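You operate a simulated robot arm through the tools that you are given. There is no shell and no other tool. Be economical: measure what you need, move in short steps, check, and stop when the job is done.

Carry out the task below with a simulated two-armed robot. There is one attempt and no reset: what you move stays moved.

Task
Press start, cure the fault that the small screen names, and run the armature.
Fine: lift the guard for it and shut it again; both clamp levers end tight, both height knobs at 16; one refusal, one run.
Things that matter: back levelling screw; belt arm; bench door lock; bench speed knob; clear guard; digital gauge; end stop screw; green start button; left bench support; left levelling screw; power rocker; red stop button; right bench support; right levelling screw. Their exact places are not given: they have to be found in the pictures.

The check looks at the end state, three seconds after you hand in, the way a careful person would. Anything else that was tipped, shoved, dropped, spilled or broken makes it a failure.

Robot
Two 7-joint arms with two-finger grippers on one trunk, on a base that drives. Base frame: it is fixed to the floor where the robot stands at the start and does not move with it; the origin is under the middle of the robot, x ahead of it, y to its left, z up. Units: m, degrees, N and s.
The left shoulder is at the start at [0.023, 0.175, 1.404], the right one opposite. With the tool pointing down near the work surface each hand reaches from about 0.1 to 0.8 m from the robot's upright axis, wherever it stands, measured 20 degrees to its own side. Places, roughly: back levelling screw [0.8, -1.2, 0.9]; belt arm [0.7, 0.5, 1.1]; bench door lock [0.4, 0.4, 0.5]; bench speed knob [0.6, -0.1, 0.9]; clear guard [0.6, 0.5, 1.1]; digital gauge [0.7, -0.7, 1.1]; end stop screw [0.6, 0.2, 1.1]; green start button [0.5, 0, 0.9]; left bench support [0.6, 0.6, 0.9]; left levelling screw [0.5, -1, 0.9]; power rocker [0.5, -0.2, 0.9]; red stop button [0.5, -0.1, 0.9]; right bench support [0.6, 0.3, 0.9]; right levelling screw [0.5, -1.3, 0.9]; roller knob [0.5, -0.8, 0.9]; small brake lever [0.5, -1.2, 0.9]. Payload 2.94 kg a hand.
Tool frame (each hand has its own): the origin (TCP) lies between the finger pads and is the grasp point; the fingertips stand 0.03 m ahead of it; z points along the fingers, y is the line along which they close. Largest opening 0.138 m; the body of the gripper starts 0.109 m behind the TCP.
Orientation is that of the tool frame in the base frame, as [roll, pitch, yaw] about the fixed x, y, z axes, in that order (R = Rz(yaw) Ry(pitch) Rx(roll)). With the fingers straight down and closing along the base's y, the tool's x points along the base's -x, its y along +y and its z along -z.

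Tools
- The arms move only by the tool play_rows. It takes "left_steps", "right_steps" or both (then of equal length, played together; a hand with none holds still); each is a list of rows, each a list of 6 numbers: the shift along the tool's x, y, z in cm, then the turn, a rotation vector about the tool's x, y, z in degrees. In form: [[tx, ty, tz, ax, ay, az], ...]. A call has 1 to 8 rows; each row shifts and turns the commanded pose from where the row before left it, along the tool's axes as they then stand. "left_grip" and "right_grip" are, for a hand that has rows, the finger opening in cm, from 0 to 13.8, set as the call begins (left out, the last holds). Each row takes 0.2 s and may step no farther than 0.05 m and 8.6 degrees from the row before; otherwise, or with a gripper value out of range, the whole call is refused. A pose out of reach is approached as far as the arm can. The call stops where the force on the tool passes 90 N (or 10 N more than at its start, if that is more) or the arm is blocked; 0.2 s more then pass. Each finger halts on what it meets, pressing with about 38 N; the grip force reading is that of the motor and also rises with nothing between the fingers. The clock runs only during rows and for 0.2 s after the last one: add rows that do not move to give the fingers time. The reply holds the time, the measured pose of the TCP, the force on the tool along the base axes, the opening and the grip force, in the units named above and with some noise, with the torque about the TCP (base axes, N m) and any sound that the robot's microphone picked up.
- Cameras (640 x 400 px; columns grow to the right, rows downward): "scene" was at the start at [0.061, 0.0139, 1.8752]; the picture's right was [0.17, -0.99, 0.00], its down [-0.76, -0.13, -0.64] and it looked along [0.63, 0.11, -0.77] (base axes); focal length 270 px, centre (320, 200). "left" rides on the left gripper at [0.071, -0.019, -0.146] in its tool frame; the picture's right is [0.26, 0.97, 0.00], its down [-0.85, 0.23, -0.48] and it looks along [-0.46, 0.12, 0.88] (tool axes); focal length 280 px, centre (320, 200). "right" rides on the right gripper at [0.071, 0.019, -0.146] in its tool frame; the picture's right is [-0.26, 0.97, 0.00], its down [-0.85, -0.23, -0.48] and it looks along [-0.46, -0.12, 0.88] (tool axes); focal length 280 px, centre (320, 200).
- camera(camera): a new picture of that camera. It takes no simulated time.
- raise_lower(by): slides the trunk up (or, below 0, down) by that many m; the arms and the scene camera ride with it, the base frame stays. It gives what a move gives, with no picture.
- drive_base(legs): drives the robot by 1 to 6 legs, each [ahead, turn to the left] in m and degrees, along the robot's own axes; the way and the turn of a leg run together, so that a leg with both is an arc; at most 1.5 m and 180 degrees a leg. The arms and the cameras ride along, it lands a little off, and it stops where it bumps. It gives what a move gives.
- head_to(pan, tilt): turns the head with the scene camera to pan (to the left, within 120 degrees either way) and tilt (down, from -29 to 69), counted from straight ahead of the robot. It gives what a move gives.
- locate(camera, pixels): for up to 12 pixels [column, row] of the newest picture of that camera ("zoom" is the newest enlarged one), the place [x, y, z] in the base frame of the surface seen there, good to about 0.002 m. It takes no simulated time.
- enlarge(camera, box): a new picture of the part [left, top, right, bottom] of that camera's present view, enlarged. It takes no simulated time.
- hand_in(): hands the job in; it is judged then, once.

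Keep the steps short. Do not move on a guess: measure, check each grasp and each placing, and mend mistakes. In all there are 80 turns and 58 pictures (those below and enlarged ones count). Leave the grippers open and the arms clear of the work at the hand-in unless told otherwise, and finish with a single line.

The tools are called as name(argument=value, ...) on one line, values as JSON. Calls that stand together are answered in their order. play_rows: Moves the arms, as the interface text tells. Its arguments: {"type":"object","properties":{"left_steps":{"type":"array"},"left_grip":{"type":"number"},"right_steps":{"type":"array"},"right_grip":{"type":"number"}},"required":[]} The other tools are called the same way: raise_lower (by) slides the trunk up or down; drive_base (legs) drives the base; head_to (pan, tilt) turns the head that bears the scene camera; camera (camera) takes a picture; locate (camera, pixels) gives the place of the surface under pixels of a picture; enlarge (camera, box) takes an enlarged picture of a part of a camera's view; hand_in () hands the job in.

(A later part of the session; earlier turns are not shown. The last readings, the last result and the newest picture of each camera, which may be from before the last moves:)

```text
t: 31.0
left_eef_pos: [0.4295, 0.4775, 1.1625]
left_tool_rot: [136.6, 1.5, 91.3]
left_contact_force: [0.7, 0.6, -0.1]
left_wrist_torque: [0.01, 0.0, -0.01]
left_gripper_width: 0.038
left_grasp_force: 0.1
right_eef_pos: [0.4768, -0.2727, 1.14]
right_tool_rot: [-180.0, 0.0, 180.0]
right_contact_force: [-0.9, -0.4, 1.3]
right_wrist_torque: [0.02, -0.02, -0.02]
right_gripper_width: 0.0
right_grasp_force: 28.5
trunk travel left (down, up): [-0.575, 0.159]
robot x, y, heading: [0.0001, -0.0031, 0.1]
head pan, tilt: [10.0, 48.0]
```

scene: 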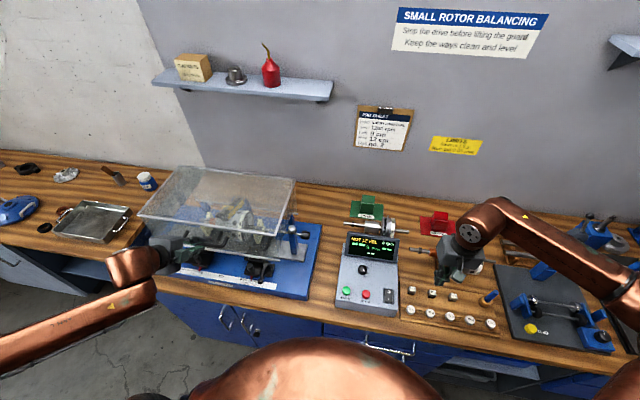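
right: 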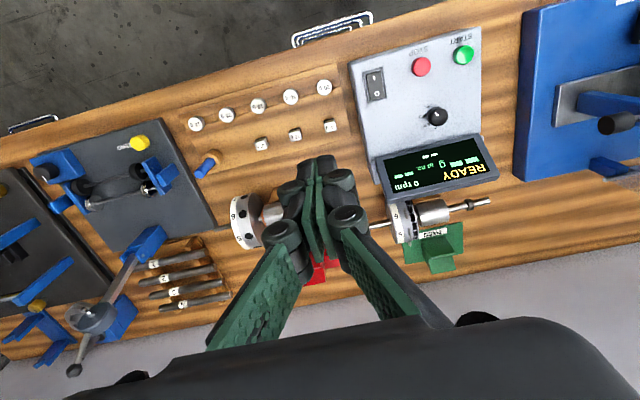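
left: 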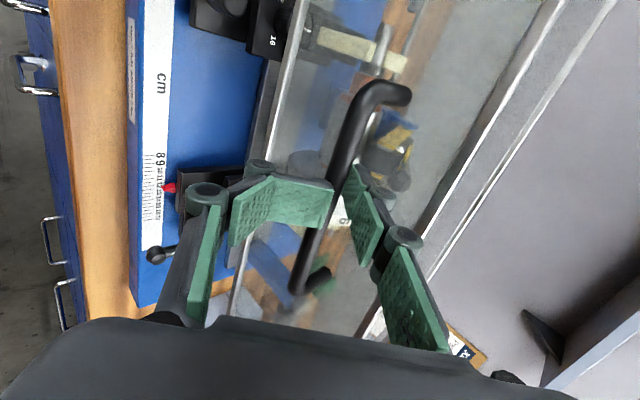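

Position is right now; advancing 4.3 cm and closing.

play_rows(left_steps=[[0, -0.3, 1.5, 0, 0, 0], [0, 0, 1.5, 0, 0, 0], [0, 0, 1.3, 0, 0, 0], [0, 0, 0, 0, 0, 0]])

play_rows(left_grip=0, left_steps=[[0, 0, 0, 0, 0, 0], [0, 0, 0, 0, 0, 0], [0, 0, 0, 0, 0, 0], [0, 0, 0, 0, 0, 0]])

```text
t: 32.0
left_eef_pos: [0.457, 0.479, 1.1302]
left_tool_rot: [136.6, 1.6, 91.3]
left_contact_force: [-0.5, -0.1, -0.7]
left_wrist_torque: [-0.02, -0.02, 0.04]
left_gripper_width: 0.038
left_grasp_force: 0.0
right_eef_pos: [0.4769, -0.2733, 1.1375]
right_tool_rot: [179.9, -0.1, 180.0]
right_contact_force: [-0.4, -0.1, 0.5]
right_wrist_torque: [0.01, 0.0, -0.03]
right_gripper_width: 0.0001
right_grasp_force: 27.9
trunk travel left (down, up): [-0.575, 0.159]
robot x, y, heading: [0.002, -0.0029, -0.3]
head pan, tilt: [10.0, 48.0]
```

```text
t: 33.0
left_eef_pos: [0.4589, 0.4791, 1.1301]
left_tool_rot: [136.7, 1.4, 91.3]
left_contact_force: [4.5, 1.1, 3.0]
left_wrist_torque: [0.66, -0.06, -0.71]
left_gripper_width: 0.0107
left_grasp_force: 37.4
right_eef_pos: [0.4783, -0.273, 1.1386]
right_tool_rot: [-180.0, 0.0, -179.9]
right_contact_force: [0.2, -1.0, 0.7]
right_wrist_torque: [-0.02, 0.0, -0.01]
right_gripper_width: 0.0
right_grasp_force: 27.5
trunk travel left (down, up): [-0.575, 0.159]
robot x, y, heading: [-0.0016, 0.0004, 0.2]
head pan, tilt: [10.0, 48.0]
```

Firm grip. Swinging the guard along the measured arc, 32° first, in half steps.

play_rows(left_steps=[[0, 2.23, -0.76, 0, 0, 0], [0, 2.28, -0.56, 0, 0, 0], [0, 2.32, -0.42, 0, 0, 0], [0, 2.35, -0.27, 0, 0, 0], [0, 2.36, -0.1, 0, 0, 0], [0, 2.36, 0.04, 0, 0, 0], [0, 2.35, 0.23, 0, 0, 0], [0, 2.33, 0.4, 0, 0, 0]])

```text
t: 34.8
left_eef_pos: [0.5841, 0.4808, 1.2677]
left_tool_rot: [136.7, 1.2, 91.2]
left_contact_force: [6.3, -22.6, -11.4]
left_wrist_torque: [1.0, -0.02, -0.35]
left_gripper_width: 0.0109
left_grasp_force: 37.7
right_eef_pos: [0.4803, -0.2753, 1.1358]
right_tool_rot: [179.8, 0.0, -179.9]
right_contact_force: [0.1, 0.2, 0.1]
right_wrist_torque: [0.03, 0.01, 0.02]
right_gripper_width: 0.0002
right_grasp_force: 28.2
trunk travel left (down, up): [-0.575, 0.159]
robot x, y, heading: [0.0006, -0.0003, -0.1]
head pan, tilt: [10.0, 48.0]
```

Holding well. Correcting the small sideways force and continuing another 28°.

play_rows(left_steps=[[-0.2, 2.3, 0.56, 0, 0, 0], [-0.1, 2.24, 0.71, 0, 0, 0], [-0.05, 2.19, 0.87, 0, 0, 0], [-0.05, 2.13, 1.02, 0, 0, 0], [-0.05, 2.05, 1.16, 0, 0, 0], [-0.05, 1.97, 1.31, 0, 0, 0], [-0.05, 1.86, 1.45, 0, 0, 0], [0, 0, 0, 0, 0, 0]])

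camera(camera="scene")

```text
t: 36.6
left_eef_pos: [0.7385, 0.4813, 1.3163]
left_tool_rot: [136.9, 1.3, 91.3]
left_contact_force: [1.5, -14.5, -7.9]
left_wrist_torque: [0.19, 0.07, -1.11]
left_gripper_width: 0.0112
left_grasp_force: 38.4
right_eef_pos: [0.4785, -0.2756, 1.1381]
right_tool_rot: [179.8, 0.0, -180.0]
right_contact_force: [-0.3, -2.0, -0.4]
right_wrist_torque: [-0.01, -0.01, 0.02]
right_gripper_width: 0.0002
right_grasp_force: 28.5
trunk travel left (down, up): [-0.575, 0.159]
robot x, y, heading: [-0.0026, 0.0008, -0.2]
head pan, tilt: [10.0, 48.0]
```

```text
24 pictures are left
```

scene: 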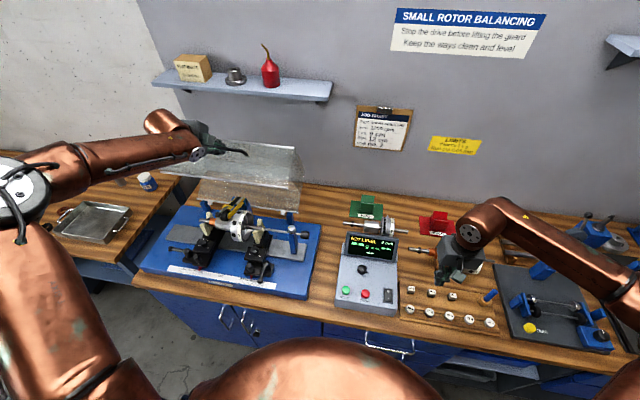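

The guard stands at about 60°. I push it further to find its rest position.

play_rows(left_steps=[[-0.2, 1.77, 1.56, 0, 0, 0], [-0.1, 1.66, 1.68, 0, 0, 0], [-0.05, 1.54, 1.78, 0, 0, 0], [-0.05, 1.42, 1.89, 0, 0, 0], [0, 0, 0, 0, 0, 0]])

```text
t: 37.8
left_eef_pos: [0.7761, 0.4816, 1.3173]
left_tool_rot: [137.0, 1.4, 91.5]
left_contact_force: [0.9, -7.4, -8.3]
left_wrist_torque: [0.65, 0.03, -0.67]
left_gripper_width: 0.0114
left_grasp_force: 38.8
left hand out of reach, approached as far as the arm can: row 2, 3, 4
right_eef_pos: [0.4781, -0.274, 1.1375]
right_tool_rot: [179.9, 0.0, 180.0]
right_contact_force: [0.6, 0.6, -0.1]
right_wrist_torque: [0.02, 0.02, -0.02]
right_gripper_width: 0.0
right_grasp_force: 28.3
trunk travel left (down, up): [-0.575, 0.159]
robot x, y, heading: [0.0023, -0.0013, -0.0]
head pan, tilt: [10.0, 48.0]
```

Reach limit; torque about the hinge is nearly zero here. I turn the fingers flatter (pivoting on the bar) to gain reach and push on.

play_rows(left_steps=[[0, 0, 0, -6, 0, 0], [0, 0, 0, -6, 0, 0], [0, 0, 0, -6, 0, 0], [0, 0.7, 1.8, 0, 0, 0], [0, 0.7, 1.8, 0, 0, 0], [0, 0.7, 1.8, 0, 0, 0], [0, 0, 0, 0, 0, 0]])

```text
t: 39.4
left_eef_pos: [0.8031, 0.4817, 1.312]
left_tool_rot: [123.3, 1.4, 91.3]
left_contact_force: [-2.4, -14.0, -30.5]
left_wrist_torque: [0.85, 0.37, -0.38]
left_gripper_width: 0.0115
left_grasp_force: 38.4
left hand out of reach, approached as far as the arm can: row 3, 5, 6
right_eef_pos: [0.4795, -0.2733, 1.1367]
right_tool_rot: [179.9, -0.3, -180.0]
right_contact_force: [-0.8, -0.1, -0.2]
right_wrist_torque: [-0.04, -0.01, 0.01]
right_gripper_width: 0.0
right_grasp_force: 28.1
trunk travel left (down, up): [-0.575, 0.159]
robot x, y, heading: [0.0021, -0.0024, -0.1]
head pan, tilt: [10.0, 48.0]
```

At about 71°. I test whether the guard stays: loosen the fingers to 2.4 cm while still caging the bar.

play_rows(left_grip=2.4, left_steps=[[0, 0, 0, 0, 0, 0], [0, 0, 0, 0, 0, 0], [0, 0, 0, 0, 0, 0]])

enlarge(camera="left", box=[160, 60, 520, 320])

```text
t: 40.2
left_eef_pos: [0.8003, 0.4846, 1.3205]
left_tool_rot: [122.6, 1.5, 91.7]
left_contact_force: [-1.0, 0.5, -0.1]
left_wrist_torque: [-0.02, -0.01, -0.01]
left_gripper_width: 0.024
left_grasp_force: 0.0
right_eef_pos: [0.4761, -0.2728, 1.1383]
right_tool_rot: [180.0, 0.0, -180.0]
right_contact_force: [-0.1, 0.5, -0.2]
right_wrist_torque: [0.0, -0.03, -0.02]
right_gripper_width: 0.0004
right_grasp_force: 28.8
trunk travel left (down, up): [-0.575, 0.159]
robot x, y, heading: [-0.0008, -0.0005, -0.2]
head pan, tilt: [10.0, 48.0]
```

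```text
1.54 times, centred on (340, 190) of left
```

zoom: 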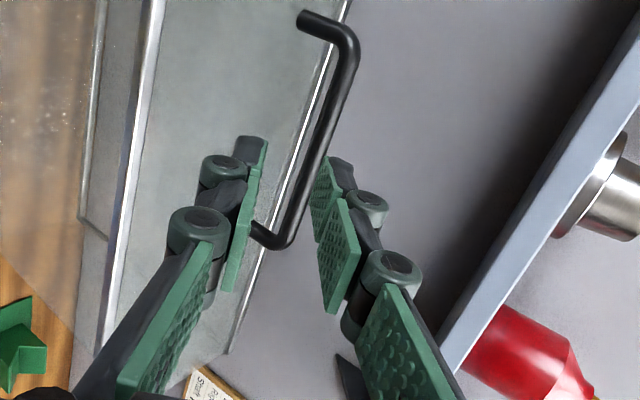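

Zero force and the bar is free between the pads. I open wider and compare the bar's place before and after.

locate(camera="zoom", pixels=[[322, 140], [300, 215]])

play_rows(left_grip=5, left_steps=[[0, 0, -0.5, 0, 0, 0], [0, 0, -1, 0, 0, 0], [0, 0, 0, 0, 0, 0], [0, 0, 0, 0, 0, 0]])

camera(camera="left")

```text
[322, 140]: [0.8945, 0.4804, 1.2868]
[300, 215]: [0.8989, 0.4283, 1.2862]
```

```text
t: 41.2
left_eef_pos: [0.7878, 0.4841, 1.3268]
left_tool_rot: [122.7, 1.4, 91.7]
left_contact_force: [0.1, 0.3, -1.0]
left_wrist_torque: [0.0, -0.01, -0.02]
left_gripper_width: 0.05
left_grasp_force: 0.1
right_eef_pos: [0.4773, -0.2729, 1.1387]
right_tool_rot: [-180.0, 0.0, 179.9]
right_contact_force: [-0.1, -0.4, -0.3]
right_wrist_torque: [0.03, -0.03, 0.03]
right_gripper_width: 0.0
right_grasp_force: 29.2
trunk travel left (down, up): [-0.575, 0.159]
robot x, y, heading: [0.0003, -0.0023, -0.1]
head pan, tilt: [10.0, 48.0]
```

```text
22 pictures are left
```

left: 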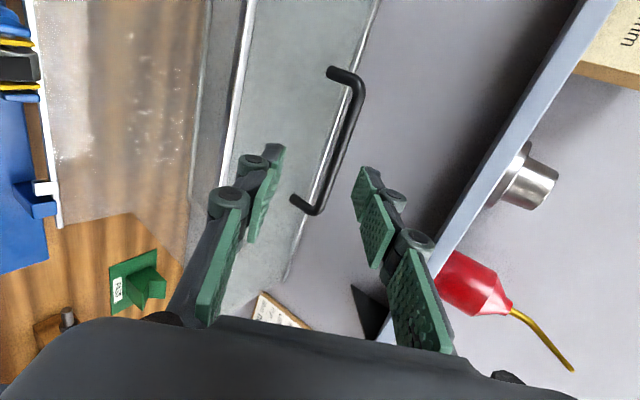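

The guard swung to its own open rest (bar now at (0.897,…,1.286)) and stays. I withdraw the left hand and turn it fingers-down.

play_rows(left_grip=8, left_steps=[[0, 0, -4.9, 0, 0, 0], [0, 0, -4.9, 0, 0, 0], [0, 0, -4.9, 0, 0, 0], [0, 0, -4.9, 0, 0, 0], [0, 0, 0, 8, 0, 0], [0, 0, 0, 8, 0, 0], [0, 0, 0, 8, 0, 0], [0, 0, 0, 8, 0, 0]])

play_rows(left_steps=[[0, 0, 0, 8, 0, 0], [0, 0, 0, 8, 0, 0], [0, 0, 0, 8.3, 0, 0], [3, -3, 0, 0, 0, 0], [3, -3, 0, 0, 0, 0]])

camera(camera="left")

enlarge(camera="scene", box=[140, 190, 320, 300])

```text
t: 43.0
left_eef_pos: [0.6253, 0.4833, 1.4308]
left_tool_rot: [146.8, 1.5, 91.6]
left_contact_force: [-0.5, -0.7, -1.1]
left_wrist_torque: [0.02, -0.04, -0.02]
left_gripper_width: 0.0799
left_grasp_force: 0.1
left hand out of reach, approached as far as the arm can: row 5, 6, 7
right_eef_pos: [0.4784, -0.2722, 1.1372]
right_tool_rot: [179.9, -0.1, 180.0]
right_contact_force: [-0.6, 1.3, 0.4]
right_wrist_torque: [0.01, 0.06, 0.0]
right_gripper_width: 0.0
right_grasp_force: 28.9
trunk travel left (down, up): [-0.575, 0.159]
robot x, y, heading: [0.002, -0.0004, -0.3]
head pan, tilt: [10.0, 48.0]
```

```text
t: 44.2
left_eef_pos: [0.5609, 0.5416, 1.422]
left_tool_rot: [171.0, 1.4, 91.5]
left_contact_force: [-0.3, -0.9, 0.9]
left_wrist_torque: [0.0, 0.02, -0.03]
left_gripper_width: 0.0801
left_grasp_force: 0.0
right_eef_pos: [0.4762, -0.2728, 1.1396]
right_tool_rot: [-179.9, -0.1, -179.9]
right_contact_force: [1.4, -0.9, -0.2]
right_wrist_torque: [0.02, -0.04, -0.02]
right_gripper_width: 0.0001
right_grasp_force: 28.5
trunk travel left (down, up): [-0.575, 0.159]
robot x, y, heading: [-0.0043, -0.0004, -0.2]
head pan, tilt: [10.0, 48.0]
```

```text
21 pictures are left
```

left: 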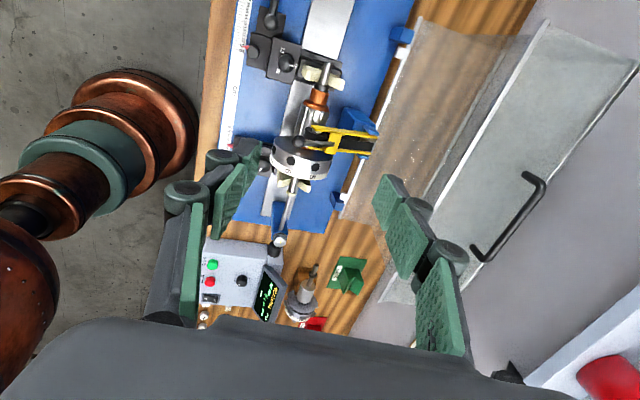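

```text
3.56 times, centred on (230, 245) of scene
```

zoom: 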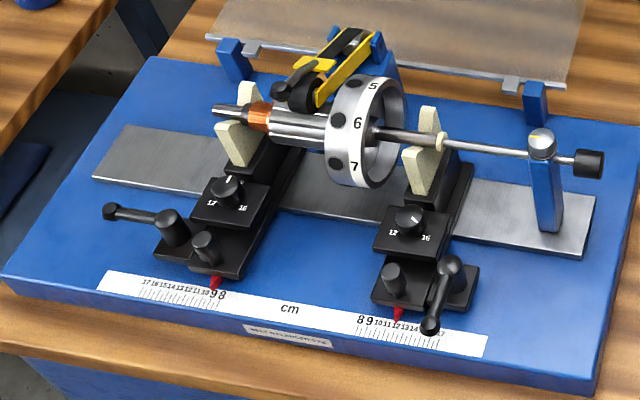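

Clear view. Enlarging each support to read knob marks and levers.

enlarge(camera="scene", box=[166, 230, 226, 272])

locate(camera="zoom", pixels=[[412, 115], [365, 148], [450, 170], [300, 290], [30, 200], [150, 215], [60, 300]])

enlarge(camera="scene", box=[236, 240, 286, 288])

```text
9.52 times, centred on (196, 251) of scene
```

zoom: 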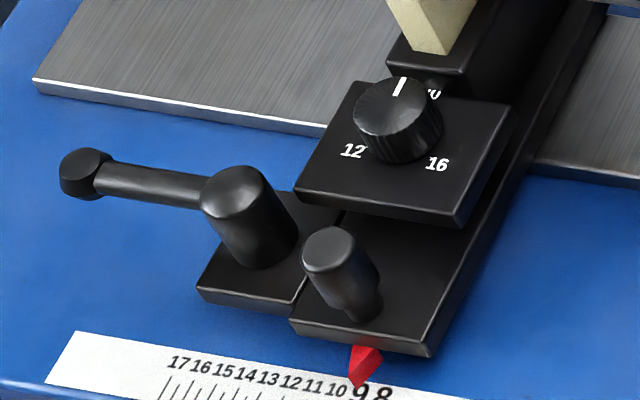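

```text
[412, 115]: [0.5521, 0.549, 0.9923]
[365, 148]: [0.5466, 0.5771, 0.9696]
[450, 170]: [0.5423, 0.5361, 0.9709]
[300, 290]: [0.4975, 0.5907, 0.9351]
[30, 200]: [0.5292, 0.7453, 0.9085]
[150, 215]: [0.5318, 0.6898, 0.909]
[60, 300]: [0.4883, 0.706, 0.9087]
```

```text
8.33 times, centred on (261, 264) of scene
```

zoom: 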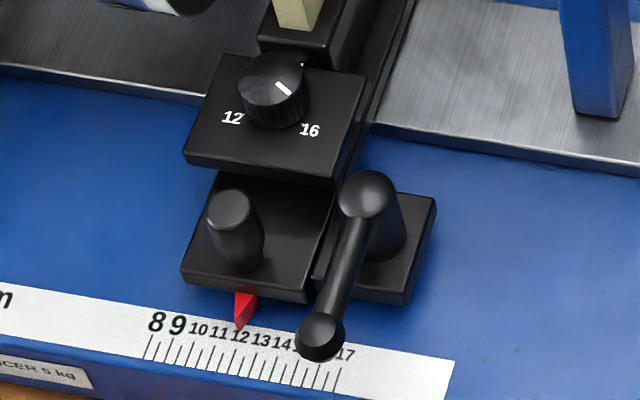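

Left knob points straight back at 20; the right one at 16. The left one must go clockwise about 120° to 16. The knob is ≈3.2 cm wide at about (0.553,0.552), top z 0.992. I level the left hand, swing its yaw round and descend above it.

play_rows(left_grip=6, left_steps=[[1, 0, 0, 8.5, 0, 0], [0, 0, 3, 0, 0, -8.4], [0, 0, 3, 0, 0, -8.4], [0, 0, 3, 0, 0, -8.4], [0, 0, 3, 0, 0, -8.4], [0, 0, 3, 0, 0, -8.4], [0, 0, 3, 0, 0, -8.4], [0, 0, 0, 0, 0, -8.4]])

play_rows(left_steps=[[0, 0, 0, 0, 0, -8.4], [0, 0, 0, 0, 0, -8.4], [0, 0, 0, 0, 0, -8.4], [0, 0, 0, 0, 0, -8.4], [0, 0, 0, 0, 0, -8.4], [0, 0, 0, 0, 0, -8.4], [0, 0, 0, 0, 0, -8.4], [0, 0, 0, 0, 0, 0]])

camera(camera="left")

```text
t: 46.0
left_eef_pos: [0.564, 0.5459, 1.2415]
left_tool_rot: [-179.0, 1.3, 150.6]
left_contact_force: [0.1, 0.3, -0.2]
left_wrist_torque: [0.0, -0.03, 0.02]
left_gripper_width: 0.0599
left_grasp_force: 0.0
right_eef_pos: [0.4769, -0.2723, 1.1383]
right_tool_rot: [179.9, 0.0, 179.9]
right_contact_force: [0.4, 0.1, -0.3]
right_wrist_torque: [0.01, -0.02, -0.01]
right_gripper_width: 0.0001
right_grasp_force: 28.5
trunk travel left (down, up): [-0.575, 0.159]
robot x, y, heading: [-0.0033, -0.0031, -0.1]
head pan, tilt: [10.0, 48.0]
```

```text
t: 47.8
left_eef_pos: [0.5627, 0.5451, 1.2416]
left_tool_rot: [-178.5, -0.3, -150.7]
left_contact_force: [0.4, -0.4, -0.1]
left_wrist_torque: [0.01, -0.01, -0.01]
left_gripper_width: 0.0603
left_grasp_force: 0.2
right_eef_pos: [0.4774, -0.2728, 1.1393]
right_tool_rot: [-180.0, 0.1, -180.0]
right_contact_force: [0.6, 0.7, -0.2]
right_wrist_torque: [0.0, 0.0, 0.0]
right_gripper_width: 0.0
right_grasp_force: 28.6
trunk travel left (down, up): [-0.575, 0.159]
robot x, y, heading: [0.0013, 0.0002, -0.2]
head pan, tilt: [10.0, 48.0]
```

```text
17 pictures are left
```

left: 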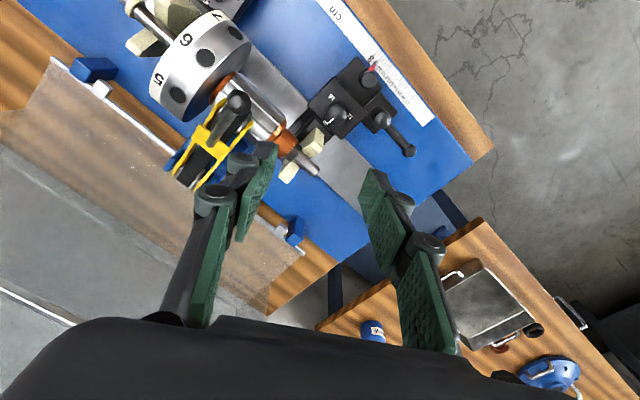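

enlarge(camera="left", box=[280, 60, 424, 160])

locate(camera="left", pixels=[[336, 113], [332, 97], [326, 117], [346, 113], [312, 140], [302, 132], [318, 150], [295, 180]])

```text
4.00 times, centred on (352, 110) of left
```

zoom: 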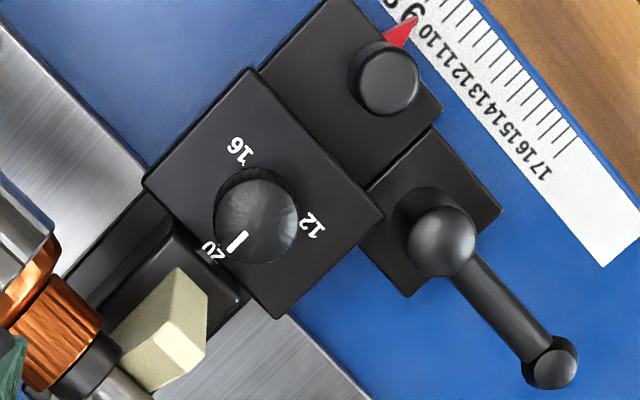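

```text
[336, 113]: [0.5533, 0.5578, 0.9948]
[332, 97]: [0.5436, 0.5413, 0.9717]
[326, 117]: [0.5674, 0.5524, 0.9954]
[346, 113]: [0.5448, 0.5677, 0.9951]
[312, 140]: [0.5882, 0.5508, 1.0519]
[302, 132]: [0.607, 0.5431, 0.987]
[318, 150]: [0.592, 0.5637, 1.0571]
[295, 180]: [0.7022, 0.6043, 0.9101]
```

Very clear: marks 20 (rear), 16 (front right), 12 (front left), 120° apart; knob centre (0.5525, 0.5585), top 0.995. Fingers are at 119°, good for a clockwise turn. Centring and descending with a check before the knob.

play_rows(left_grip=4.6, left_steps=[[0.23, 1.67, 0, -1.5, 0, 0], [0, 0, 4.5, 0, 0, 0], [0, 0, 4.5, 0, 0, 0], [0, 0, 4.5, 0, 0, 0], [0, 0, 3.5, 0, 0, 0], [0, 0, 0, 0, 0, 0]])

```text
t: 49.2
left_eef_pos: [0.5209, 0.551, 1.095]
left_tool_rot: [180.0, 0.0, -150.8]
left_contact_force: [0.9, -0.6, -0.5]
left_wrist_torque: [0.05, -0.01, -0.01]
left_gripper_width: 0.0459
left_grasp_force: 0.1
left hand out of reach, approached as far as the arm can: row 4, 5
right_eef_pos: [0.4777, -0.2723, 1.1393]
right_tool_rot: [179.9, 0.0, -180.0]
right_contact_force: [-0.9, 0.3, -0.3]
right_wrist_torque: [0.0, 0.01, 0.0]
right_gripper_width: 0.0
right_grasp_force: 28.4
trunk travel left (down, up): [-0.575, 0.159]
robot x, y, heading: [-0.0003, 0.0017, -0.0]
head pan, tilt: [10.0, 48.0]
```

At this posture the arm cannot go lower; I raise both hands and lower the trunk 20 cm.

play_rows(left_steps=[[0, 0, -4, 0, 0, 0], [0, 0, -4, 0, 0, 0], [0, 0, -4, 0, 0, 0], [0, 0, -4, 0, 0, 0], [0, 0, -4, 0, 0, 0]], right_steps=[[0, 0, -4.9, 0, 0, 0], [0, 0, -4.9, 0, 0, 0], [0, 0, -4.9, 0, 0, 0], [0, 0, -4.9, 0, 0, 0], [0, 0, -4.9, 0, 0, 0]])

raise_lower(by=-0.2)

```text
t: 50.4
left_eef_pos: [0.5203, 0.5535, 1.2944]
left_tool_rot: [-180.0, -0.2, -150.7]
left_contact_force: [-0.5, 0.6, 0.3]
left_wrist_torque: [-0.02, -0.04, 0.04]
left_gripper_width: 0.0459
left_grasp_force: 0.0
right_eef_pos: [0.4782, -0.2721, 1.3841]
right_tool_rot: [180.0, 0.0, 180.0]
right_contact_force: [-0.8, 0.1, 0.4]
right_wrist_torque: [0.02, -0.05, -0.01]
right_gripper_width: 0.0
right_grasp_force: 28.4
trunk travel left (down, up): [-0.575, 0.159]
robot x, y, heading: [0.0001, -0.0035, 0.3]
head pan, tilt: [10.0, 48.0]
```

```text
t: 52.5
left_eef_pos: [0.5219, 0.5511, 1.0942]
left_tool_rot: [-179.9, -0.2, -150.9]
left_contact_force: [0.0, -0.3, 0.7]
left_wrist_torque: [-0.02, -0.03, -0.01]
left_gripper_width: 0.0461
left_grasp_force: 0.1
right_eef_pos: [0.4774, -0.2727, 1.1841]
right_tool_rot: [179.8, 0.2, 180.0]
right_contact_force: [0.1, 1.3, -0.8]
right_wrist_torque: [-0.03, -0.02, 0.0]
right_gripper_width: 0.0001
right_grasp_force: 28.0
trunk travel left (down, up): [-0.375, 0.359]
robot x, y, heading: [-0.0005, -0.0022, 0.1]
head pan, tilt: [10.0, 48.0]
```

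Centring over the knob: tx -3.0, ty -0.85, then down to 1.045.

play_rows(left_grip=4.6, left_steps=[[-3.03, -0.85, 0, 0, 0, 0], [0, 0, 2.5, 0, 0, 0], [0, 0, 2.3, 0, 0, 0], [0, 0, 0, 0, 0, 0]])

camera(camera="left")

```text
t: 53.5
left_eef_pos: [0.5527, 0.5593, 1.0461]
left_tool_rot: [180.0, -0.2, -150.8]
left_contact_force: [-1.1, 0.4, -0.1]
left_wrist_torque: [-0.05, 0.0, -0.03]
left_gripper_width: 0.0458
left_grasp_force: 0.1
right_eef_pos: [0.4774, -0.273, 1.1855]
right_tool_rot: [179.9, 0.0, -180.0]
right_contact_force: [-0.2, -0.3, -0.8]
right_wrist_torque: [0.0, -0.03, -0.02]
right_gripper_width: 0.0002
right_grasp_force: 28.0
trunk travel left (down, up): [-0.375, 0.359]
robot x, y, heading: [-0.0021, -0.0011, -0.0]
head pan, tilt: [10.0, 48.0]
```

```text
15 pictures are left
```

left: 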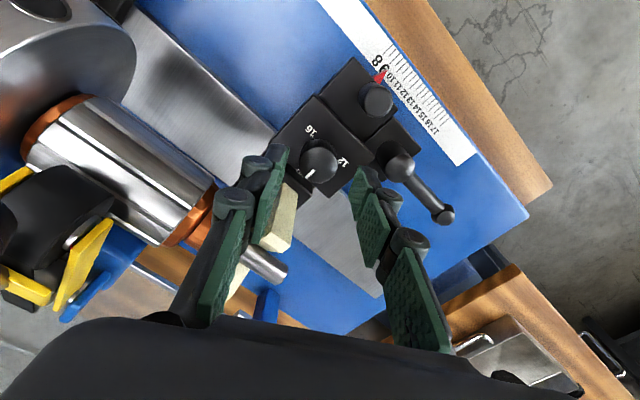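

Centred between the fingers. Descending 3.2 cm and closing on the knob.

play_rows(left_steps=[[0, 0, 1.6, 0, 0, 0], [0, 0, 1.6, 0, 0, 0], [0, 0, 0, 0, 0, 0]])

play_rows(left_grip=2, left_steps=[[0, 0, 0, 0, 0, 0], [0, 0, 0, 0, 0, 0], [0, 0, 0, 0, 0, 0]])

```text
t: 54.3
left_eef_pos: [0.5508, 0.5587, 1.0145]
left_tool_rot: [179.9, -0.2, -150.8]
left_contact_force: [0.2, 0.1, 0.1]
left_wrist_torque: [-0.02, 0.01, 0.0]
left_gripper_width: 0.0461
left_grasp_force: 0.1
right_eef_pos: [0.4784, -0.2722, 1.1826]
right_tool_rot: [180.0, -0.1, 180.0]
right_contact_force: [0.1, 0.6, 0.3]
right_wrist_torque: [-0.02, 0.0, -0.02]
right_gripper_width: 0.0
right_grasp_force: 29.0
trunk travel left (down, up): [-0.375, 0.359]
robot x, y, heading: [-0.0001, 0.0013, 0.1]
head pan, tilt: [10.0, 48.0]
```

```text
t: 55.1
left_eef_pos: [0.5524, 0.5581, 1.0151]
left_tool_rot: [180.0, -0.3, -150.8]
left_contact_force: [0.3, -1.7, -2.4]
left_wrist_torque: [0.04, -0.2, -0.03]
left_gripper_width: 0.0293
left_grasp_force: 44.7
right_eef_pos: [0.4778, -0.2731, 1.1819]
right_tool_rot: [-179.9, 0.0, 179.9]
right_contact_force: [0.4, -1.5, 0.9]
right_wrist_torque: [0.01, 0.01, -0.01]
right_gripper_width: 0.0
right_grasp_force: 28.6
trunk travel left (down, up): [-0.375, 0.359]
robot x, y, heading: [-0.0009, -0.0029, 0.1]
head pan, tilt: [10.0, 48.0]
```

Knob held (2.9 cm). Turning 60° clockwise, watching torque.

play_rows(left_steps=[[0, 0, 0, 0, 0, 8.5], [0, 0, 0, 0, 0, 8.5], [0, 0, 0, 0, 0, 8.5], [0, 0, 0, 0, 0, 8.5], [0, 0, 0, 0, 0, 8.5], [0, 0, 0, 0, 0, 8.5], [0, 0, 0, 0, 0, 8.5], [0, 0, 0, 0, 0, 0]])

play_rows(left_grip=4.2, left_steps=[[0, 0, 0, 0, 0, 0], [0, 0, 0, 0, 0, 0], [0, 0, -1.5, 0, 0, 0], [0, 0, -1.5, 0, 0, 0]])

enlarge(camera="left", box=[230, 60, 450, 240])

```text
t: 56.9
left_eef_pos: [0.5519, 0.5624, 1.0133]
left_tool_rot: [179.9, -0.1, 149.6]
left_contact_force: [1.8, 24.5, 8.5]
left_wrist_torque: [0.92, 0.53, 0.14]
left_gripper_width: 0.0292
left_grasp_force: 45.1
right_eef_pos: [0.4778, -0.2704, 1.184]
right_tool_rot: [-179.9, 0.0, 180.0]
right_contact_force: [-0.9, 0.9, -0.2]
right_wrist_torque: [-0.01, -0.06, 0.01]
right_gripper_width: 0.0
right_grasp_force: 28.7
trunk travel left (down, up): [-0.375, 0.359]
robot x, y, heading: [0.0013, -0.0017, -0.1]
head pan, tilt: [10.0, 48.0]
```

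```text
t: 57.9
left_eef_pos: [0.5523, 0.5579, 1.0444]
left_tool_rot: [-179.9, -0.1, 149.6]
left_contact_force: [-0.8, -0.4, -0.5]
left_wrist_torque: [0.0, 0.03, -0.01]
left_gripper_width: 0.0421
left_grasp_force: 0.0
right_eef_pos: [0.4776, -0.2738, 1.1829]
right_tool_rot: [180.0, 0.0, 180.0]
right_contact_force: [0.2, -0.5, 0.4]
right_wrist_torque: [0.02, 0.01, -0.01]
right_gripper_width: 0.0
right_grasp_force: 28.4
trunk travel left (down, up): [-0.375, 0.359]
robot x, y, heading: [0.0002, -0.006, 0.2]
head pan, tilt: [10.0, 48.0]
```

```text
2.22 times, centred on (340, 150) of left
```

zoom: 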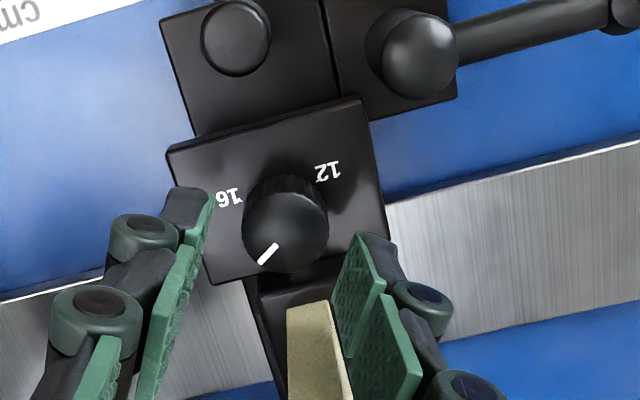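

The knob turned about 60° as wanted, but I felt a +y push. I check whether the support slid, by locating the knob.

locate(camera="zoom", pixels=[[287, 225], [245, 225], [328, 225], [235, 35], [425, 50]])

enlarge(camera="scene", box=[150, 235, 260, 305])

```text
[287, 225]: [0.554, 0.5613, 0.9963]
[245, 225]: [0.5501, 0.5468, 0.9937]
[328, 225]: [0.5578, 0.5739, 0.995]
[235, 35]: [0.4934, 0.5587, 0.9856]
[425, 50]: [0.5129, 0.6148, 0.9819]
```

```text
5.71 times, centred on (205, 270) of scene
```

zoom: 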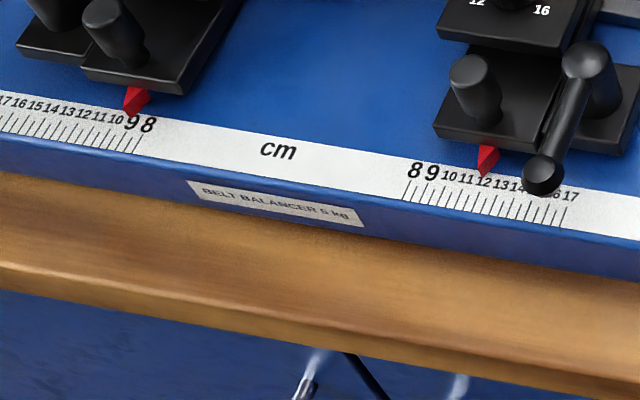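

The offset fits a knob centre of about (0.5545, 0.5608) rather than a slide; the pointer still reads 9. Rotating back, recentring, and regripping.

play_rows(left_grip=4.6, left_steps=[[0, 0, 0, 0, 0, -8.5], [0, 0, 0, 0, 0, -8.5], [0, 0, 0, 0, 0, -8.5], [0, 0, 0, 0, 0, -8.5], [0, 0, 0, 0, 0, -8.5], [0, 0, 0, 0, 0, -8.5], [0, 0, 0, 0, 0, -8.5], [-0.33, 0.15, 0, 0, 0, 0]])

play_rows(left_steps=[[0, 0, 1.5, 0, 0, 0], [0, 0, 1.5, 0, 0, 0], [0, 0, 0, 0, 0, 0]])

play_rows(left_grip=2, left_steps=[[0, 0, 0, 0, 0, 0], [0, 0, 0, 0, 0, 0], [0, 0, 0, 0, 0, 0]])

```text
t: 59.7
left_eef_pos: [0.5555, 0.5617, 1.043]
left_tool_rot: [180.0, -0.2, -150.8]
left_contact_force: [-1.1, 0.5, -0.3]
left_wrist_torque: [0.03, -0.01, -0.02]
left_gripper_width: 0.0462
left_grasp_force: 0.0
right_eef_pos: [0.4783, -0.2741, 1.1824]
right_tool_rot: [-180.0, -0.1, -180.0]
right_contact_force: [-0.6, 0.6, -0.1]
right_wrist_torque: [0.02, -0.01, 0.0]
right_gripper_width: 0.0
right_grasp_force: 28.8
trunk travel left (down, up): [-0.375, 0.359]
robot x, y, heading: [-0.0006, 0.0009, -0.3]
head pan, tilt: [10.0, 48.0]
```

```text
t: 60.5
left_eef_pos: [0.5543, 0.5616, 1.0134]
left_tool_rot: [180.0, -0.3, -150.8]
left_contact_force: [-0.7, -0.8, 0.6]
left_wrist_torque: [-0.04, 0.02, 0.05]
left_gripper_width: 0.046
left_grasp_force: 0.1
right_eef_pos: [0.4776, -0.2742, 1.1831]
right_tool_rot: [179.9, 0.1, 180.0]
right_contact_force: [0.3, -0.3, 0.3]
right_wrist_torque: [0.01, 0.0, 0.0]
right_gripper_width: 0.0
right_grasp_force: 28.1
trunk travel left (down, up): [-0.375, 0.359]
robot x, y, heading: [-0.0012, 0.0038, 0.1]
head pan, tilt: [10.0, 48.0]
```

```text
t: 61.3
left_eef_pos: [0.5564, 0.5599, 1.0134]
left_tool_rot: [-180.0, -0.2, -150.8]
left_contact_force: [1.1, -6.4, -3.2]
left_wrist_torque: [-0.08, -0.31, 0.02]
left_gripper_width: 0.0295
left_grasp_force: 44.2
right_eef_pos: [0.4782, -0.2745, 1.1831]
right_tool_rot: [179.9, 0.0, -180.0]
right_contact_force: [-0.2, 0.4, 0.0]
right_wrist_torque: [-0.01, 0.0, 0.02]
right_gripper_width: 0.0
right_grasp_force: 28.1
trunk travel left (down, up): [-0.375, 0.359]
robot x, y, heading: [0.0037, -0.0032, 0.3]
head pan, tilt: [10.0, 48.0]
```

Gripped; relieving the slight offset and turning another 59°.

play_rows(left_steps=[[0, -0.15, 0, 0, 0, 8.4], [0, 0, 0, 0, 0, 8.4], [0, 0, 0, 0, 0, 8.4], [0, 0, 0, 0, 0, 8.4], [0, 0, 0, 0, 0, 8.4], [0, 0, 0, 0, 0, 8.4], [0, 0, 0, 0, 0, 8.4], [0, 0, 0, 0, 0, 0]])

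play_rows(left_grip=4.2, left_steps=[[0, 0, 0, 0, 0, 0], [0, 0, 0, 0, 0, 0], [0, 0, -2.5, 0, 0, 0], [0, 0, -2.5, 0, 0, 0]])

enlarge(camera="left", box=[230, 40, 430, 200])

```text
t: 63.1
left_eef_pos: [0.5551, 0.5601, 1.0144]
left_tool_rot: [-179.8, -0.1, 150.3]
left_contact_force: [4.3, 5.8, 5.1]
left_wrist_torque: [0.62, 0.39, 0.03]
left_gripper_width: 0.0293
left_grasp_force: 44.9
right_eef_pos: [0.4796, -0.2735, 1.1833]
right_tool_rot: [179.9, -0.1, 180.0]
right_contact_force: [-0.3, 0.1, 0.4]
right_wrist_torque: [-0.01, 0.06, 0.01]
right_gripper_width: 0.0
right_grasp_force: 28.8
trunk travel left (down, up): [-0.375, 0.359]
robot x, y, heading: [-0.0013, 0.0006, -0.1]
head pan, tilt: [10.0, 48.0]
```

```text
t: 64.1
left_eef_pos: [0.5541, 0.5588, 1.0654]
left_tool_rot: [-179.7, -0.1, 150.4]
left_contact_force: [0.0, -0.8, -0.5]
left_wrist_torque: [0.02, 0.01, -0.04]
left_gripper_width: 0.042
left_grasp_force: 0.0
right_eef_pos: [0.4774, -0.2732, 1.1839]
right_tool_rot: [179.9, 0.0, -180.0]
right_contact_force: [0.1, -0.2, -0.9]
right_wrist_torque: [0.03, 0.0, 0.02]
right_gripper_width: 0.0001
right_grasp_force: 28.1
trunk travel left (down, up): [-0.375, 0.359]
robot x, y, heading: [0.004, 0.001, 0.1]
head pan, tilt: [10.0, 48.0]
```

```text
2.50 times, centred on (330, 120) of left
```

zoom: 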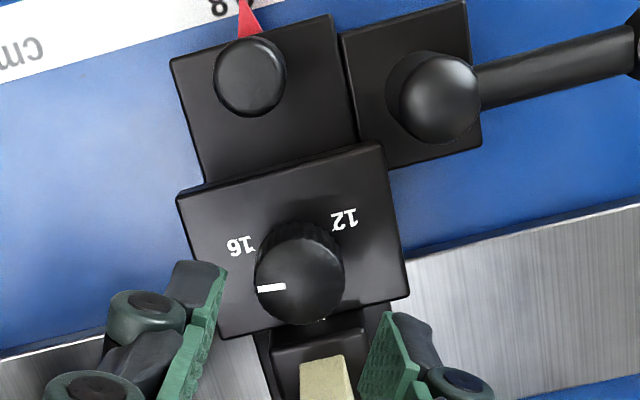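

The pointer is ~24° short of 16 (some slip each grip). I rotate back 34°, regrip, and turn on.

play_rows(left_grip=4.6, left_steps=[[0, 0, 0, 0, 0, -8.5], [0, 0, 0, 0, 0, -8.5], [0, 0, 0, 0, 0, -8.5], [0, 0, 0, 0, 0, -8.5], [0, 0, 2.5, 0, 0, 0], [0, 0, 2.7, 0, 0, 0], [0, 0, 0, 0, 0, 0]])

play_rows(left_grip=2, left_steps=[[0, 0, 0, 0, 0, 0], [0, 0, 0, 0, 0, 0], [0, 0, 0, 0, 0, 0], [0, 0, 0, 0, 0, 0]])

play_rows(left_steps=[[0, 0, 0, 0, 0, 7], [0, 0, 0, 0, 0, 7], [0, 0, 0, 0, 0, 7], [0, 0, 0, 0, 0, 7], [0, 0, 0, 0, 0, 0]])

play_rows(left_grip=4.2, left_steps=[[0, 0, 0, 0, 0, 0], [0, 0, 0, 0, 0, 0], [0, 0, -2.5, 0, 0, 0], [0, 0, -3.5, 0, 0, 0]])

enlarge(camera="left", box=[230, 40, 430, 200])

```text
t: 65.7
left_eef_pos: [0.5533, 0.5586, 1.0126]
left_tool_rot: [-180.0, -0.2, -175.6]
left_contact_force: [-0.3, 0.4, -0.3]
left_wrist_torque: [0.0, 0.03, 0.02]
left_gripper_width: 0.0459
left_grasp_force: 0.1
right_eef_pos: [0.4786, -0.2736, 1.183]
right_tool_rot: [179.9, 0.0, -179.9]
right_contact_force: [0.2, -0.2, 0.3]
right_wrist_torque: [0.03, 0.0, 0.01]
right_gripper_width: 0.0
right_grasp_force: 28.6
trunk travel left (down, up): [-0.375, 0.359]
robot x, y, heading: [0.001, -0.0004, -0.0]
head pan, tilt: [10.0, 48.0]
```

```text
t: 66.7
left_eef_pos: [0.5554, 0.5608, 1.0119]
left_tool_rot: [-180.0, -0.2, -175.6]
left_contact_force: [-0.7, 0.2, -2.7]
left_wrist_torque: [0.04, -0.23, 0.03]
left_gripper_width: 0.029
left_grasp_force: 45.2
right_eef_pos: [0.4774, -0.2739, 1.1835]
right_tool_rot: [180.0, 0.0, 179.9]
right_contact_force: [1.0, 0.8, -0.5]
right_wrist_torque: [0.01, 0.01, -0.04]
right_gripper_width: 0.0001
right_grasp_force: 28.1
trunk travel left (down, up): [-0.375, 0.359]
robot x, y, heading: [0.0006, 0.002, 0.1]
head pan, tilt: [10.0, 48.0]
```

```text
t: 67.9
left_eef_pos: [0.5541, 0.5607, 1.0108]
left_tool_rot: [-179.7, -0.2, 156.2]
left_contact_force: [1.6, 3.4, -0.6]
left_wrist_torque: [0.52, 0.93, 0.07]
left_gripper_width: 0.0291
left_grasp_force: 45.1
right_eef_pos: [0.4778, -0.2726, 1.1834]
right_tool_rot: [-180.0, 0.1, 180.0]
right_contact_force: [-0.1, 0.2, 0.6]
right_wrist_torque: [0.03, 0.02, 0.01]
right_gripper_width: 0.0
right_grasp_force: 28.3
trunk travel left (down, up): [-0.375, 0.359]
robot x, y, heading: [-0.0017, -0.0017, 0.0]
head pan, tilt: [10.0, 48.0]
```

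```text
t: 68.9
left_eef_pos: [0.554, 0.5602, 1.0737]
left_tool_rot: [-179.7, -0.2, 156.3]
left_contact_force: [0.1, 0.0, 1.1]
left_wrist_torque: [0.01, -0.03, 0.0]
left_gripper_width: 0.0419
left_grasp_force: 0.0
right_eef_pos: [0.4787, -0.2745, 1.1834]
right_tool_rot: [179.9, 0.0, -180.0]
right_contact_force: [0.6, -0.3, -0.1]
right_wrist_torque: [0.01, -0.04, 0.0]
right_gripper_width: 0.0
right_grasp_force: 28.1
trunk travel left (down, up): [-0.375, 0.359]
robot x, y, heading: [0.0023, 0.0001, 0.2]
head pan, tilt: [10.0, 48.0]
```

```text
2.50 times, centred on (330, 120) of left
```

zoom: 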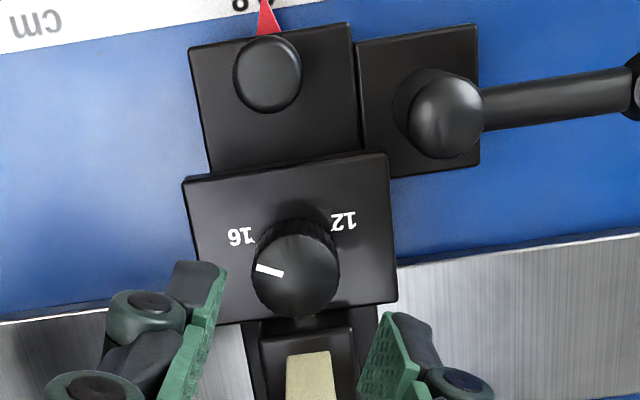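

Pointer is now at about 115°, within ~5° of the 16 tick. Next the levers: they lie at different angles (left +y, right −x), so I test the left one for tightness by nudging it gently clockwise. Moving closed fingers to just in front of its tip.

play_rows(left_grip=0, left_steps=[[0, 0, -2, 0, 0, 0], [4.17, 2.1, 0, 0, 0, 0], [4.17, 2.1, 0, 0, 0, 0], [4.17, 2.1, 0, 0, 0, 0], [0, 0, 4.5, 0, 0, 0], [0, 0, 4.6, 0, 0, 0], [0, 0, 0, 0, 0, 0]])

enlarge(camera="scene", box=[150, 215, 290, 300])

```text
t: 70.5
left_eef_pos: [0.4647, 0.6686, 1.0035]
left_tool_rot: [-179.9, -0.1, 156.5]
left_contact_force: [-0.3, -0.2, 0.0]
left_wrist_torque: [0.0, 0.01, 0.01]
left_gripper_width: 0.0001
left_grasp_force: 28.7
right_eef_pos: [0.4786, -0.2739, 1.184]
right_tool_rot: [180.0, 0.0, 180.0]
right_contact_force: [-0.2, -0.6, 0.6]
right_wrist_torque: [0.01, -0.02, 0.02]
right_gripper_width: 0.0
right_grasp_force: 28.4
trunk travel left (down, up): [-0.375, 0.359]
robot x, y, heading: [-0.0001, -0.0001, -0.1]
head pan, tilt: [10.0, 48.0]
```

```text
4.57 times, centred on (220, 258) of scene
```

zoom: 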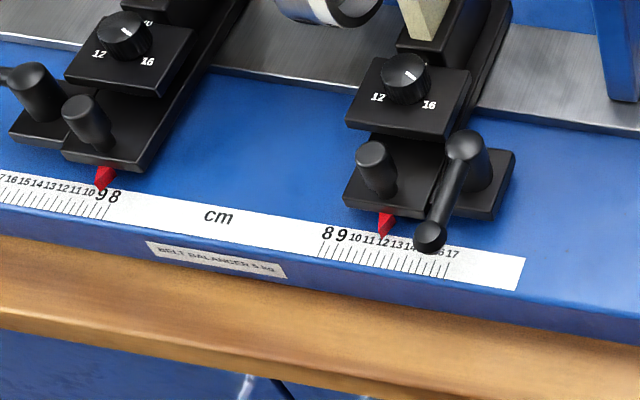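

The two knob pointers now look parallel, both at 16. Gently nudging the left lever in +x.

play_rows(left_steps=[[-0.92, 0.4, 0, 0, 0, 0], [-0.92, 0.4, 0, 0, 0, 0], [-0.46, 0.2, 0, 0, 0, 0], [-0.46, 0.2, 0, 0, 0, 0], [0, 0, 0, 0, 0, 0]])

```text
t: 71.7
left_eef_pos: [0.4952, 0.6689, 1.0004]
left_tool_rot: [-180.0, -0.1, 156.4]
left_contact_force: [0.2, 0.1, 0.7]
left_wrist_torque: [0.01, -0.02, -0.02]
left_gripper_width: 0.0
left_grasp_force: 28.7
right_eef_pos: [0.478, -0.273, 1.1832]
right_tool_rot: [-180.0, 0.0, 180.0]
right_contact_force: [0.3, 0.1, -0.5]
right_wrist_torque: [0.0, 0.01, -0.03]
right_gripper_width: 0.0001
right_grasp_force: 28.6
trunk travel left (down, up): [-0.375, 0.359]
robot x, y, heading: [-0.0015, -0.0003, -0.2]
head pan, tilt: [10.0, 48.0]
```

play_rows(left_steps=[[-0.37, 0.16, 0, 0, 0, 0], [-0.37, 0.16, 0, 0, 0, 0], [-0.37, 0.16, 0, 0, 0, 0], [0, 0, 0, 0, 0, 0]])

```text
t: 72.7
left_eef_pos: [0.5147, 0.665, 1.0048]
left_tool_rot: [179.9, 0.2, 155.9]
left_contact_force: [-8.3, -4.8, 19.4]
left_wrist_torque: [0.15, 0.31, 0.1]
left_gripper_width: 0.0002
left_grasp_force: 28.6
right_eef_pos: [0.478, -0.276, 1.183]
right_tool_rot: [179.8, -0.1, 179.7]
right_contact_force: [0.5, 0.8, -0.4]
right_wrist_torque: [-0.04, 0.11, -0.01]
right_gripper_width: 0.0
right_grasp_force: 28.2
trunk travel left (down, up): [-0.375, 0.359]
robot x, y, heading: [-0.0002, 0.0017, -0.1]
head pan, tilt: [10.0, 48.0]
```

The fingertips ride on top of the lever; I back off, lower by 1.8 cm and push again.

play_rows(left_steps=[[1.8, -0.8, 0, 0, 0, 0], [1.8, -0.8, 0, 0, 0, 0], [0, 0, 1.8, 0, 0, 0], [-0.92, 0.4, 0, 0, 0, 0], [-0.46, 0.2, 0, 0, 0, 0], [-0.46, 0.2, 0, 0, 0, 0], [-0.3, 0.13, 0, 0, 0, 0], [0, 0, 0, 0, 0, 0]])

```text
t: 74.5
left_eef_pos: [0.4916, 0.667, 0.9832]
left_tool_rot: [-179.8, 0.0, 156.4]
left_contact_force: [-0.7, -1.1, -0.5]
left_wrist_torque: [0.0, -0.01, -0.03]
left_gripper_width: 0.0
left_grasp_force: 27.8
right_eef_pos: [0.4789, -0.2723, 1.1832]
right_tool_rot: [179.9, 0.0, 180.0]
right_contact_force: [0.2, -0.5, -0.2]
right_wrist_torque: [-0.03, 0.01, 0.03]
right_gripper_width: 0.0
right_grasp_force: 29.1
trunk travel left (down, up): [-0.375, 0.359]
robot x, y, heading: [0.0008, -0.0011, 0.0]
head pan, tilt: [10.0, 48.0]
```

play_rows(left_steps=[[-0.37, 0.16, 0, 0, 0, 0], [-0.37, 0.16, 0, 0, 0, 0], [-0.37, 0.16, 0, 0, 0, 0], [-0.2, 0.09, 0, 0, 0, 0], [0, 0, 0, 0, 0, 0]])

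enlarge(camera="left", box=[200, 30, 440, 200])

```text
t: 75.7
left_eef_pos: [0.4954, 0.6674, 0.9839]
left_tool_rot: [-179.4, -1.0, 156.5]
left_contact_force: [-47.9, -8.8, -5.1]
left_wrist_torque: [-0.12, 0.64, 0.11]
left_gripper_width: 0.0003
left_grasp_force: 28.6
right_eef_pos: [0.473, -0.2736, 1.1856]
right_tool_rot: [-180.0, 0.3, -180.0]
right_contact_force: [0.8, 0.4, -0.8]
right_wrist_torque: [-0.01, -0.02, 0.03]
right_gripper_width: 0.0
right_grasp_force: 27.8
trunk travel left (down, up): [-0.375, 0.359]
robot x, y, heading: [0.0014, -0.0016, 0.1]
head pan, tilt: [10.0, 48.0]
```

```text
2.35 times, centred on (320, 115) of left
```

zoom: 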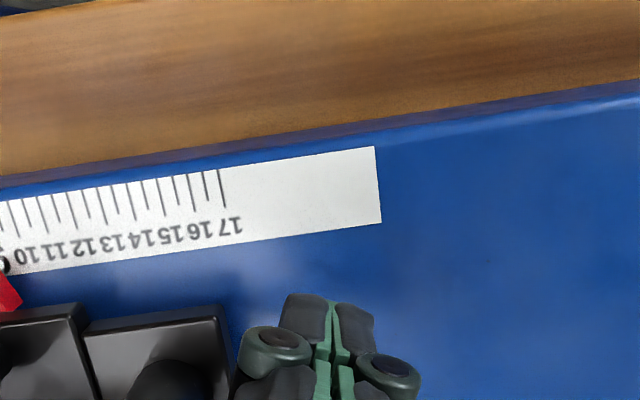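

Left lever takes 48 N clockwise without moving: it is hard home, so tight. I back the left hand off and bring the right hand over to test the right lever the same way.

play_rows(left_steps=[[1.8, -0.8, 0, 0, 0, 0], [1.8, -0.8, 0, 0, 0, 0], [0, 0, -4.5, 0, 0, 0], [0, 0, -4.5, 0, 0, 0], [0, 4.5, -1, 0, 0, 0], [0, 0, 0, 0, 0, 0], [0, 0, 0, 0, 0, 0], [0, 0, 0, 0, 0, 0]], right_steps=[[0.33, 4.8, 0, 0, 0, 0], [0.33, 4.8, 0, 0, 0, 0], [0.33, 4.8, 0, 0, 0, 0], [0.33, 4.8, 0, 0, 0, 0], [0.33, 4.8, 0, 0, 0, 0], [0.33, 4.8, 0, 0, 0, 0], [0.33, 4.8, 0, 0, 0, 0], [0.33, 4.8, 0, 0, 0, 0]])

play_rows(right_steps=[[0, 4.5, 0, 0, 0, 0], [0, 4.5, 0, 0, 0, 0], [0, 4, 2, 0, 0, 0], [0, 0, 4.5, 0, 0, 0], [0, 0, 4.5, 0, 0, 0], [0, 0, 4.5, 0, 0, 0], [0, 0, 4, 0, 0, 0], [0, 0, 0, 0, 0, 0]])

camera(camera="right")

```text
t: 77.5
left_eef_pos: [0.4843, 0.7129, 1.0808]
left_tool_rot: [-179.8, -0.1, 156.3]
left_contact_force: [0.6, 0.5, 0.2]
left_wrist_torque: [-0.06, 0.02, 0.01]
left_gripper_width: 0.0
left_grasp_force: 28.0
right_eef_pos: [0.4518, 0.115, 1.1848]
right_tool_rot: [-179.9, 0.1, -179.9]
right_contact_force: [0.4, 0.5, 0.3]
right_wrist_torque: [-0.06, -0.01, 0.0]
right_gripper_width: 0.0
right_grasp_force: 28.0
trunk travel left (down, up): [-0.375, 0.359]
robot x, y, heading: [-0.0028, -0.0018, -0.2]
head pan, tilt: [10.0, 48.0]
```

```text
t: 79.3
left_eef_pos: [0.4841, 0.7114, 1.084]
left_tool_rot: [-179.8, -0.1, 156.4]
left_contact_force: [0.1, 0.0, 0.4]
left_wrist_torque: [0.01, -0.03, -0.02]
left_gripper_width: 0.0
left_grasp_force: 28.4
right_eef_pos: [0.4507, 0.2437, 0.9889]
right_tool_rot: [180.0, 0.0, -180.0]
right_contact_force: [1.1, -0.3, 0.4]
right_wrist_torque: [0.02, -0.02, -0.01]
right_gripper_width: 0.0
right_grasp_force: 28.1
trunk travel left (down, up): [-0.375, 0.359]
robot x, y, heading: [0.0012, -0.0056, -0.1]
head pan, tilt: [10.0, 48.0]
```

```text
8 pictures are left
```

right: 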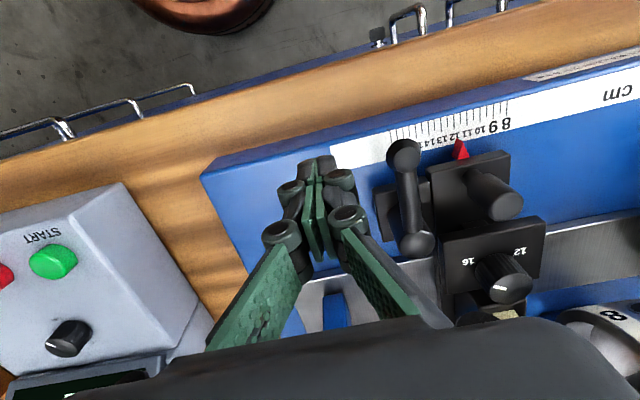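

The lever ball (403,152) is just to the side of the fingers. Nudging +y in small steps.

play_rows(right_steps=[[0, 1, 0.3, 0, 0, 0], [0, 0.7, 0.2, 0, 0, 0], [0, 0.4, 0, 0, 0, 0], [0, 0.4, 0, 0, 0, 0], [0, 0.3, 0, 0, 0, 0], [0, 0, 0, 0, 0, 0]])

```text
t: 80.7
left_eef_pos: [0.4851, 0.7114, 1.0838]
left_tool_rot: [-179.8, 0.0, 156.4]
left_contact_force: [-0.5, -0.9, -0.4]
left_wrist_torque: [-0.03, 0.04, -0.01]
left_gripper_width: 0.0
left_grasp_force: 28.4
right_eef_pos: [0.4518, 0.2704, 0.9841]
right_tool_rot: [-179.9, 0.0, -180.0]
right_contact_force: [-0.5, -0.8, 0.5]
right_wrist_torque: [0.02, -0.02, 0.0]
right_gripper_width: 0.0002
right_grasp_force: 27.8
trunk travel left (down, up): [-0.375, 0.359]
robot x, y, heading: [-0.0034, 0.0033, 0.1]
head pan, tilt: [10.0, 48.0]
```

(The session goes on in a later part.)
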